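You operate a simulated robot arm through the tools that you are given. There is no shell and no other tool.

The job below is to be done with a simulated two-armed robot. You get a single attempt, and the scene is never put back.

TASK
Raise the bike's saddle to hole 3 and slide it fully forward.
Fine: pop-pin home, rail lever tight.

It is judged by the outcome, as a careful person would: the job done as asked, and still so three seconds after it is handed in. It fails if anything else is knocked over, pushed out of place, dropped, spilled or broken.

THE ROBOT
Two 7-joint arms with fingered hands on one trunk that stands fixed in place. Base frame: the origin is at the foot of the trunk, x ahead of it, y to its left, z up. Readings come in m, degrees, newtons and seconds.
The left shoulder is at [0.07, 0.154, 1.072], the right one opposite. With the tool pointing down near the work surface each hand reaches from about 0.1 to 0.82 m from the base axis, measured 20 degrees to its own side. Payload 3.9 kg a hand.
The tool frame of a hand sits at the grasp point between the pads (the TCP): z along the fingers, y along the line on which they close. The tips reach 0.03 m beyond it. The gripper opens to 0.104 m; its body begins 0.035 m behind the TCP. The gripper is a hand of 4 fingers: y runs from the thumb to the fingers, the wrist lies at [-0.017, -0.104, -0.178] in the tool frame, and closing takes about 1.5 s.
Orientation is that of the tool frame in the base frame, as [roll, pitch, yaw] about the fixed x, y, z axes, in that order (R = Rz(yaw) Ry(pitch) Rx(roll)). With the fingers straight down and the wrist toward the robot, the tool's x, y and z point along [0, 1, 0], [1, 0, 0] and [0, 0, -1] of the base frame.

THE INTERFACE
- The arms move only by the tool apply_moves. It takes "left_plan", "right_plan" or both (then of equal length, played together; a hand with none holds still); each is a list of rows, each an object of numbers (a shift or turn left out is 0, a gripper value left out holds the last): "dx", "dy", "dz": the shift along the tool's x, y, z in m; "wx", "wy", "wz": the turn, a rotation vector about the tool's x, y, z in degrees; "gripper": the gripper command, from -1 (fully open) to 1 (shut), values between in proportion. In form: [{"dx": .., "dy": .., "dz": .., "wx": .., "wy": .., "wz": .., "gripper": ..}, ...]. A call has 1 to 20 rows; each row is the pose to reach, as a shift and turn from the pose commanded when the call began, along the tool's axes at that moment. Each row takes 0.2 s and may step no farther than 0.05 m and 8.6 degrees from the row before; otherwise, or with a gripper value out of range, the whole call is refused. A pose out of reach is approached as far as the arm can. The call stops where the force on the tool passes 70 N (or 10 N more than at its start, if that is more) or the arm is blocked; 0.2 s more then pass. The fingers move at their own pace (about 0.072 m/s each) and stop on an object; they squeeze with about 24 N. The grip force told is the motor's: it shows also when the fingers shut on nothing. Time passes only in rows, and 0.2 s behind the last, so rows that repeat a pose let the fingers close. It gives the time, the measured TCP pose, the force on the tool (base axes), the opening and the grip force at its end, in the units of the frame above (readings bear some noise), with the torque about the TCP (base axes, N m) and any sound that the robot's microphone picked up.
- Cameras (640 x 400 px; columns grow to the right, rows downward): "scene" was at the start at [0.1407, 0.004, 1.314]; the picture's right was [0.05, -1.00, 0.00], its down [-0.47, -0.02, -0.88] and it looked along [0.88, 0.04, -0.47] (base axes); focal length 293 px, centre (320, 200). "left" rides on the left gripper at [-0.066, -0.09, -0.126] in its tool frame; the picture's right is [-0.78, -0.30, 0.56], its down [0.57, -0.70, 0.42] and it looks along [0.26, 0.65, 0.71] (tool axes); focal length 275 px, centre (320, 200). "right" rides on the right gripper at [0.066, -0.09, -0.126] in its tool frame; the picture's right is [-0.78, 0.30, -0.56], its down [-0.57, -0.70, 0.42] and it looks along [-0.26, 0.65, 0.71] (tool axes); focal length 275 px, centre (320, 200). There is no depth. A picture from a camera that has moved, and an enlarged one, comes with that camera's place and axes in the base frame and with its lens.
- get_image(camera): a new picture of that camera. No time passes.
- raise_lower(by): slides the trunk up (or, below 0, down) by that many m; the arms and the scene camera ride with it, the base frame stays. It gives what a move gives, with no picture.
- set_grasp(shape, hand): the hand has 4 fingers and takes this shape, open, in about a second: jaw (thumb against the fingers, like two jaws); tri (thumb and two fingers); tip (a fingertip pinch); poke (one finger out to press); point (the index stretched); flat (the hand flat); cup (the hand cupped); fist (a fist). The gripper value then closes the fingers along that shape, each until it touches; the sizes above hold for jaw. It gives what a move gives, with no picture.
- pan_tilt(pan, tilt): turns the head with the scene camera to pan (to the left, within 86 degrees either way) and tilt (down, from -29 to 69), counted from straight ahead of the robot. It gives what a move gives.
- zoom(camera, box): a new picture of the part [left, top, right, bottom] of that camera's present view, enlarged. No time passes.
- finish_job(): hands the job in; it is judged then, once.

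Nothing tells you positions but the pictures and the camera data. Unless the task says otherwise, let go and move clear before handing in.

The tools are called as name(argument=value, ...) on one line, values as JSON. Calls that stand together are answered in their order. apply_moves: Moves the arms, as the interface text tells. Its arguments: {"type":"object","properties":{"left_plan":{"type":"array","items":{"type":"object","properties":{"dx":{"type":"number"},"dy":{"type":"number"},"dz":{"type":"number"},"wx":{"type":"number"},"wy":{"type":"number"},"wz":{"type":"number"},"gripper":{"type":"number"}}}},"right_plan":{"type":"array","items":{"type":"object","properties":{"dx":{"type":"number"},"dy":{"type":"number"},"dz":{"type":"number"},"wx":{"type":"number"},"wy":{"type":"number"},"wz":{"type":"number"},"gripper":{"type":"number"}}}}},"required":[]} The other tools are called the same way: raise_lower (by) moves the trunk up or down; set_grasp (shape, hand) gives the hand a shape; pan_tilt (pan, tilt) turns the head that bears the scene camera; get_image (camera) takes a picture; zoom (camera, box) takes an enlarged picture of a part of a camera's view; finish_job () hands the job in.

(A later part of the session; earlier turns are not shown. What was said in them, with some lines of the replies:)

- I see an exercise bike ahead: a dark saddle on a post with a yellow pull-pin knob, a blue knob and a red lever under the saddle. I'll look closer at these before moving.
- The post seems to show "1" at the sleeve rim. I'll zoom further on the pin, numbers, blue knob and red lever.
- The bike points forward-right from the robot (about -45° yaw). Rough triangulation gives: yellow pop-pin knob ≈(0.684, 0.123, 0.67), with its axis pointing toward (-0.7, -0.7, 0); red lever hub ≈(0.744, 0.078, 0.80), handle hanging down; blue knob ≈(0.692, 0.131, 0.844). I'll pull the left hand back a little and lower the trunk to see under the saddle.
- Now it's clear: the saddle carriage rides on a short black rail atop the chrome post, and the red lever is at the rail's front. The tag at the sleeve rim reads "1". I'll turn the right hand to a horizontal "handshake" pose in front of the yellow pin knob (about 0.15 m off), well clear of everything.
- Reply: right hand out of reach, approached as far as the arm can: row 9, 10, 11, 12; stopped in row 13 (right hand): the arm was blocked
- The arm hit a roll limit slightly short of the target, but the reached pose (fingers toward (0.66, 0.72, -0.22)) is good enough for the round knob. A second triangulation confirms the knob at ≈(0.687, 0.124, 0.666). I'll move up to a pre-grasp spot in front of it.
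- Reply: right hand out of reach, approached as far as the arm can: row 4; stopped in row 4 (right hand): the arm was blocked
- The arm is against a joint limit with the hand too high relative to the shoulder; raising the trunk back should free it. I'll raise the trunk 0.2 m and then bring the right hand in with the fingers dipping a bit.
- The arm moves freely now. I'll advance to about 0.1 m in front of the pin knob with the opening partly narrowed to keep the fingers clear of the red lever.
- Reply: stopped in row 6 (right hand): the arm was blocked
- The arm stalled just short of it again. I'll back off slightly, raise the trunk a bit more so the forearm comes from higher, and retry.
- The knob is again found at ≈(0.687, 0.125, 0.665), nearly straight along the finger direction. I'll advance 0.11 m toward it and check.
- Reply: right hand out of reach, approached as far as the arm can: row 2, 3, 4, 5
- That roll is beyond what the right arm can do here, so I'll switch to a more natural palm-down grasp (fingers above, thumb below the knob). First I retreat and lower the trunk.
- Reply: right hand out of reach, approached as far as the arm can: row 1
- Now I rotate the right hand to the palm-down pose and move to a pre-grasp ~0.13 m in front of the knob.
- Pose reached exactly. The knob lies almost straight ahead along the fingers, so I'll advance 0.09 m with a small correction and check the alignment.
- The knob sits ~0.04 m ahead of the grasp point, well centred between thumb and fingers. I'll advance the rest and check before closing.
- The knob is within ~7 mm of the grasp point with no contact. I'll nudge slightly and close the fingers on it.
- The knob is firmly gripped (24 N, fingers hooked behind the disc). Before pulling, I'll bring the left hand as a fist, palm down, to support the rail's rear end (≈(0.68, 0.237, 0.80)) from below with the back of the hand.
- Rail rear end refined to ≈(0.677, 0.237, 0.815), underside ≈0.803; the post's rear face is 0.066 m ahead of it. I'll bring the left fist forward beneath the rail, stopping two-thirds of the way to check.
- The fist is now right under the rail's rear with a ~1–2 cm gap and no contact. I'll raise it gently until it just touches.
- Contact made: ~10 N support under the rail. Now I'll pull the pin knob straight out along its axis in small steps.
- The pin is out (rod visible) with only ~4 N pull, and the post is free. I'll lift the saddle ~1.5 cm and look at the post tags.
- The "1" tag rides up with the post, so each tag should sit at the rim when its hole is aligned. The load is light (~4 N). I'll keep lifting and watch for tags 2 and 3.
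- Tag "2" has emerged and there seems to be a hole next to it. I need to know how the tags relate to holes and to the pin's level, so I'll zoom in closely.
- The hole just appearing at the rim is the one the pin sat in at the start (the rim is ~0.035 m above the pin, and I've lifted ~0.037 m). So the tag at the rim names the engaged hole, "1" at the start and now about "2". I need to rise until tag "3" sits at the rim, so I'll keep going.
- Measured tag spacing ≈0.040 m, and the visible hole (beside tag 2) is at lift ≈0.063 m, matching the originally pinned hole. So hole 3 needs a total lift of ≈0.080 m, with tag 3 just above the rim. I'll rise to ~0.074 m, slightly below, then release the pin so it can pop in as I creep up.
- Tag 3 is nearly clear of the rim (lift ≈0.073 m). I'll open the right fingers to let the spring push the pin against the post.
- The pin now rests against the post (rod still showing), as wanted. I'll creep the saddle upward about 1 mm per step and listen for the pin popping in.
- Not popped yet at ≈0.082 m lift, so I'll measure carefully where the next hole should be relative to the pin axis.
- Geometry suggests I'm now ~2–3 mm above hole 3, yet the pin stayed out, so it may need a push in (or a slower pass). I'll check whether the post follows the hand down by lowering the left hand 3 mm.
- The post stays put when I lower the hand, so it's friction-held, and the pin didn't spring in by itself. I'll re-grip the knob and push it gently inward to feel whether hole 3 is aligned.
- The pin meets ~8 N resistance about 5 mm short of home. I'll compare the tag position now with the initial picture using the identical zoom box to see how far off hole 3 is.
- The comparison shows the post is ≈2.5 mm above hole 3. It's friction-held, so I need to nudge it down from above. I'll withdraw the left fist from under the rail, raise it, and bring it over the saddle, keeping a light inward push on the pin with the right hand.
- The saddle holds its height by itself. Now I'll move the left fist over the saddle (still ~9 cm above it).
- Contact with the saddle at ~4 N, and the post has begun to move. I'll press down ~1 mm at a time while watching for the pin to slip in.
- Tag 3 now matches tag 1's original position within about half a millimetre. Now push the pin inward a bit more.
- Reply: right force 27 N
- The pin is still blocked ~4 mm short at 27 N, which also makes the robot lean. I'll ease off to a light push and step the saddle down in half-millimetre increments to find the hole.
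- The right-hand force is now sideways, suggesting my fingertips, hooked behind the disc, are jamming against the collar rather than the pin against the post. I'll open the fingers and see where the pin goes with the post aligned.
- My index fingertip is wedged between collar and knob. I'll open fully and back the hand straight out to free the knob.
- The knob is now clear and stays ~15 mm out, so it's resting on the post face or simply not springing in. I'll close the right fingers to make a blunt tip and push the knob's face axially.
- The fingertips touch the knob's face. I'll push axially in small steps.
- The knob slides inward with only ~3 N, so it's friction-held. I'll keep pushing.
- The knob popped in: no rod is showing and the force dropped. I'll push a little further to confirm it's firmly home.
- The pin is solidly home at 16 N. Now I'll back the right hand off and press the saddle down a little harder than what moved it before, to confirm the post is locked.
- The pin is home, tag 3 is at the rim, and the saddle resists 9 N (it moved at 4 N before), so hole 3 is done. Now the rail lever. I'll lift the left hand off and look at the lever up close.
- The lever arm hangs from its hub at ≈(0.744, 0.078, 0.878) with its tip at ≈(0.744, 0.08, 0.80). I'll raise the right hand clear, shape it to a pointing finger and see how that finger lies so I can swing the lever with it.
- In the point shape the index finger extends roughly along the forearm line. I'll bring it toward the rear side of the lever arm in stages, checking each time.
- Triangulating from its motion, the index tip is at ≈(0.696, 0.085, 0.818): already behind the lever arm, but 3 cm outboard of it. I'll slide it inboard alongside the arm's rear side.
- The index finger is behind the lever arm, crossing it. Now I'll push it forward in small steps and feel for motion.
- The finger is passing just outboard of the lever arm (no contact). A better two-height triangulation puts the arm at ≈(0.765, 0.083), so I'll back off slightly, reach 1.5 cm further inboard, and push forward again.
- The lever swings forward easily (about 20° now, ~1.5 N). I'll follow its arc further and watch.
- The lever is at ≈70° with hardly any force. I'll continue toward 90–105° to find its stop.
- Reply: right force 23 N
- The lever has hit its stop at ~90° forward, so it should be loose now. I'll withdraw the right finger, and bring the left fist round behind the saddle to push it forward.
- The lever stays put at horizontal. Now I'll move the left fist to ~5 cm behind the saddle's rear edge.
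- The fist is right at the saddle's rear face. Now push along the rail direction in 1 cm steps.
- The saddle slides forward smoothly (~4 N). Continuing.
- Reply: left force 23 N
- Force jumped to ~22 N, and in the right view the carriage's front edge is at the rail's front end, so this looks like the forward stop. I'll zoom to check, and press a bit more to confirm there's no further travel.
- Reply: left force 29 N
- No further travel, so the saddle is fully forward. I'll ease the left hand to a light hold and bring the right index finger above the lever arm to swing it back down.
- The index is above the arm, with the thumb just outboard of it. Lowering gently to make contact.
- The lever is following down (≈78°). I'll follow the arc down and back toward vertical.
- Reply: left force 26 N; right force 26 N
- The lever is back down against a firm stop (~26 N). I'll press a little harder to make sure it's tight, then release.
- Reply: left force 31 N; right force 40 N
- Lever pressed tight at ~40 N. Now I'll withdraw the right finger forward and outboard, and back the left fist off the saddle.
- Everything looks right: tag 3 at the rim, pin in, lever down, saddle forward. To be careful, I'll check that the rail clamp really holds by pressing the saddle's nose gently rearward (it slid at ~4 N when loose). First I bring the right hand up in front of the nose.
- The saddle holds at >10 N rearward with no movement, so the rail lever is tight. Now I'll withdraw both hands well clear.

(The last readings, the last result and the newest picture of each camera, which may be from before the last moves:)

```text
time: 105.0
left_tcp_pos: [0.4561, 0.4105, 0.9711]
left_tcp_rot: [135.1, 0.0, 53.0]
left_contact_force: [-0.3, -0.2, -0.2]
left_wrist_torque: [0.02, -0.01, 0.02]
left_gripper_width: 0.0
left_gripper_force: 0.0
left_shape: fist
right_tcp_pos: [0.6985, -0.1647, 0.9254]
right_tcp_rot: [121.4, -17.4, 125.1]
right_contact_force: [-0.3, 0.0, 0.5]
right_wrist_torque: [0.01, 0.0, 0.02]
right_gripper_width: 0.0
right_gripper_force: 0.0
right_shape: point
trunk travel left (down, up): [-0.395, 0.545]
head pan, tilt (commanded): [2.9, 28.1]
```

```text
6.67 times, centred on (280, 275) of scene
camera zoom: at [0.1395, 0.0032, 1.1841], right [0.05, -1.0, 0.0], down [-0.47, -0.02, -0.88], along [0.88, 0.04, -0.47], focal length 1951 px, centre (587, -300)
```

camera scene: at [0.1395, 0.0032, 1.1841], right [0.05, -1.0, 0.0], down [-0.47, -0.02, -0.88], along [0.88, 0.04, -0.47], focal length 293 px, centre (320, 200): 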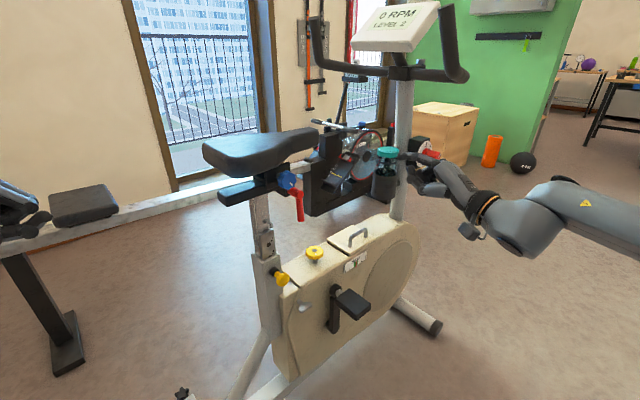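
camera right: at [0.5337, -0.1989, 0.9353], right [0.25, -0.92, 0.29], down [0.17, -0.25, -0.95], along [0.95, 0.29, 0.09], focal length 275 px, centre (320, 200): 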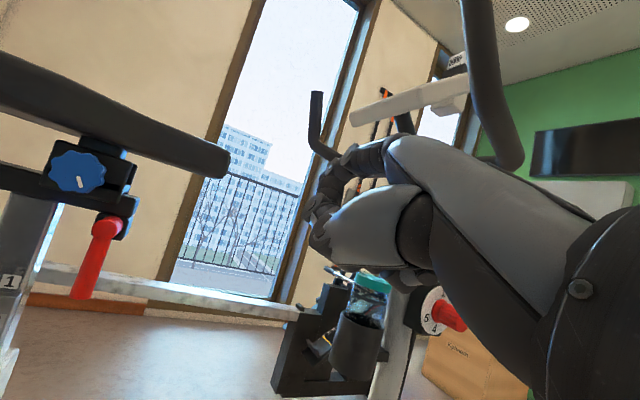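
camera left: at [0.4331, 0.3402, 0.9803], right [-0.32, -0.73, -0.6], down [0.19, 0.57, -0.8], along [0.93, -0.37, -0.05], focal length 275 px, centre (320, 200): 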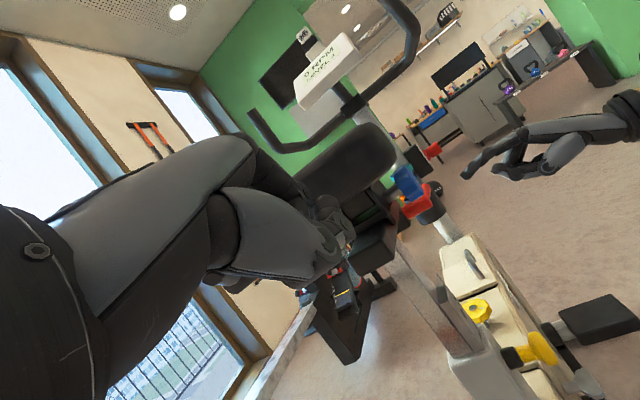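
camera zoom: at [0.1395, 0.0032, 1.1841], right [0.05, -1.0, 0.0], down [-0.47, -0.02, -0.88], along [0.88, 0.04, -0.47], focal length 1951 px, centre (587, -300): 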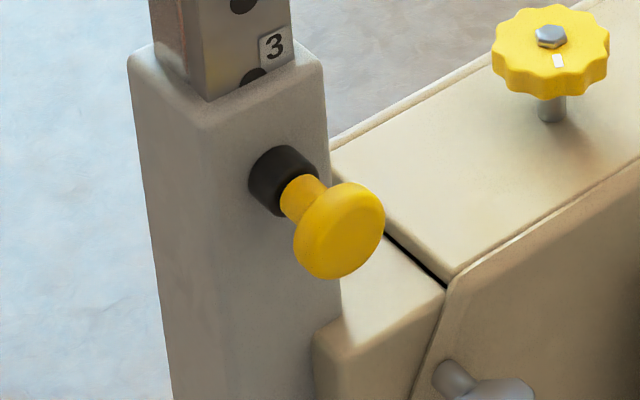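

The pin knob sits exactly as it did at the start (home), tag 3 is at the rim, the lever is down and tight, and the belt knob and gauge are untouched. I'll wait a moment with both hands clear to confirm nothing drifts.

apply_moves(right_plan=[{"dz": -0.03}, {"dz": -0.06}, {"dz": -0.08}, {"dz": -0.08}, {"dz": -0.08}, {"dz": -0.08}, {"dz": -0.08}, {"dz": -0.08}, {"dz": -0.08}, {"dz": -0.08}, {"dz": -0.08}, {"dz": -0.08}, {"dz": -0.08}, {"dz": -0.08}])

zoom(camera="scene", box=[180, 110, 340, 310])

get_image(camera="scene")

```text
time: 108.0
left_tcp_pos: [0.4567, 0.4105, 0.9716]
left_tcp_rot: [135.1, 0.1, 53.1]
left_contact_force: [0.2, -0.1, 0.1]
left_wrist_torque: [0.01, -0.01, -0.02]
left_gripper_width: 0.0
left_gripper_force: 0.0
left_shape: fist
right_tcp_pos: [0.6494, -0.2131, 0.9645]
right_tcp_rot: [121.4, -17.3, 124.8]
right_contact_force: [-0.2, -1.1, 0.8]
right_wrist_torque: [0.0, 0.0, 0.02]
right_gripper_width: 0.0
right_gripper_force: 0.0
right_shape: point
trunk travel left (down, up): [-0.395, 0.545]
head pan, tilt (commanded): [2.9, 28.1]
```

```text
2.00 times, centred on (260, 210) of scene
camera zoom: at [0.1406, 0.0041, 1.184], right [0.05, -1.0, 0.0], down [-0.47, -0.02, -0.88], along [0.88, 0.04, -0.47], focal length 585 px, centre (440, 180)
```

zoom: 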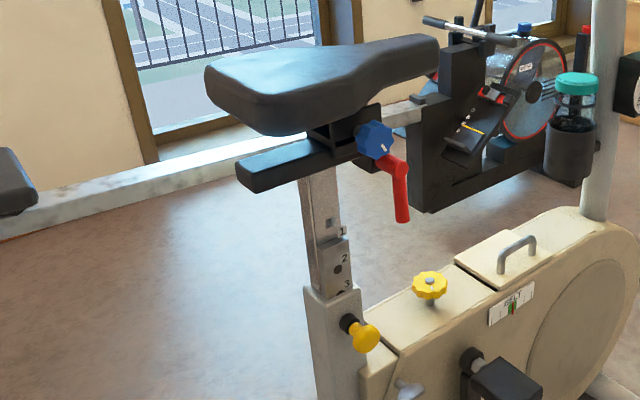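

```text
taken
camera scene: at [0.1406, 0.0041, 1.184], right [0.05, -1.0, 0.0], down [-0.47, -0.02, -0.88], along [0.88, 0.04, -0.47], focal length 293 px, centre (320, 200)
```

scene: 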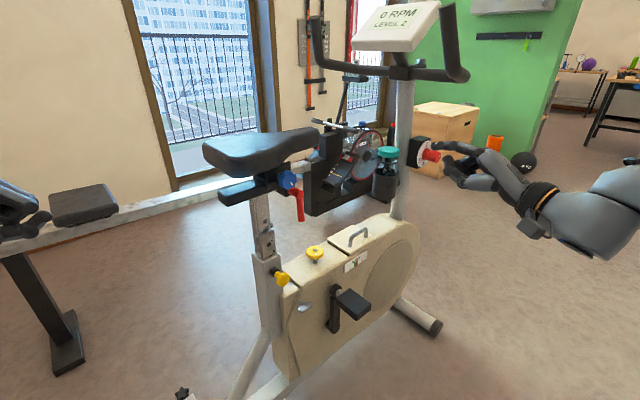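

The saddle is stable in hole 3 with the pin home, slid fully forward, and the lever is down and tight. Both hands are clear and nothing else has moved, so I'm handing the job in.

finish_job()

```text
The job is handed in.
```

The saddle is in hole 3 and slid fully forward, with the pop-pin home and the rail lever tight. I've handed the job in, but no verdict has come back yet.

- **Height:** I took the number at the sleeve rim as the hole in use. It read "1" at the start and reads "3" now. The post rose about 0.08 m, which is two holes.
- **Pop-pin:** The pin did not spring in by itself. I had lifted about 2.5 mm too far, so I pressed the saddle back down and pushed the pin in until it stopped. It sits where it did at the start, and the saddle held against a 9 N downward push.
- **Fore-aft:** With the lever loose, the saddle moved forward about 4 cm to a hard stop.
- **Rail lever:** I swung the lever back down and pressed it tight at about 40 N. The saddle then held against about 10 N pushed rearward; when loose it had slid at about 4 N.

Both hands are clear, and nothing drifted over the last few seconds I watched. The belt knob and gauge look unchanged, and I saw nothing knocked or moved out of place.
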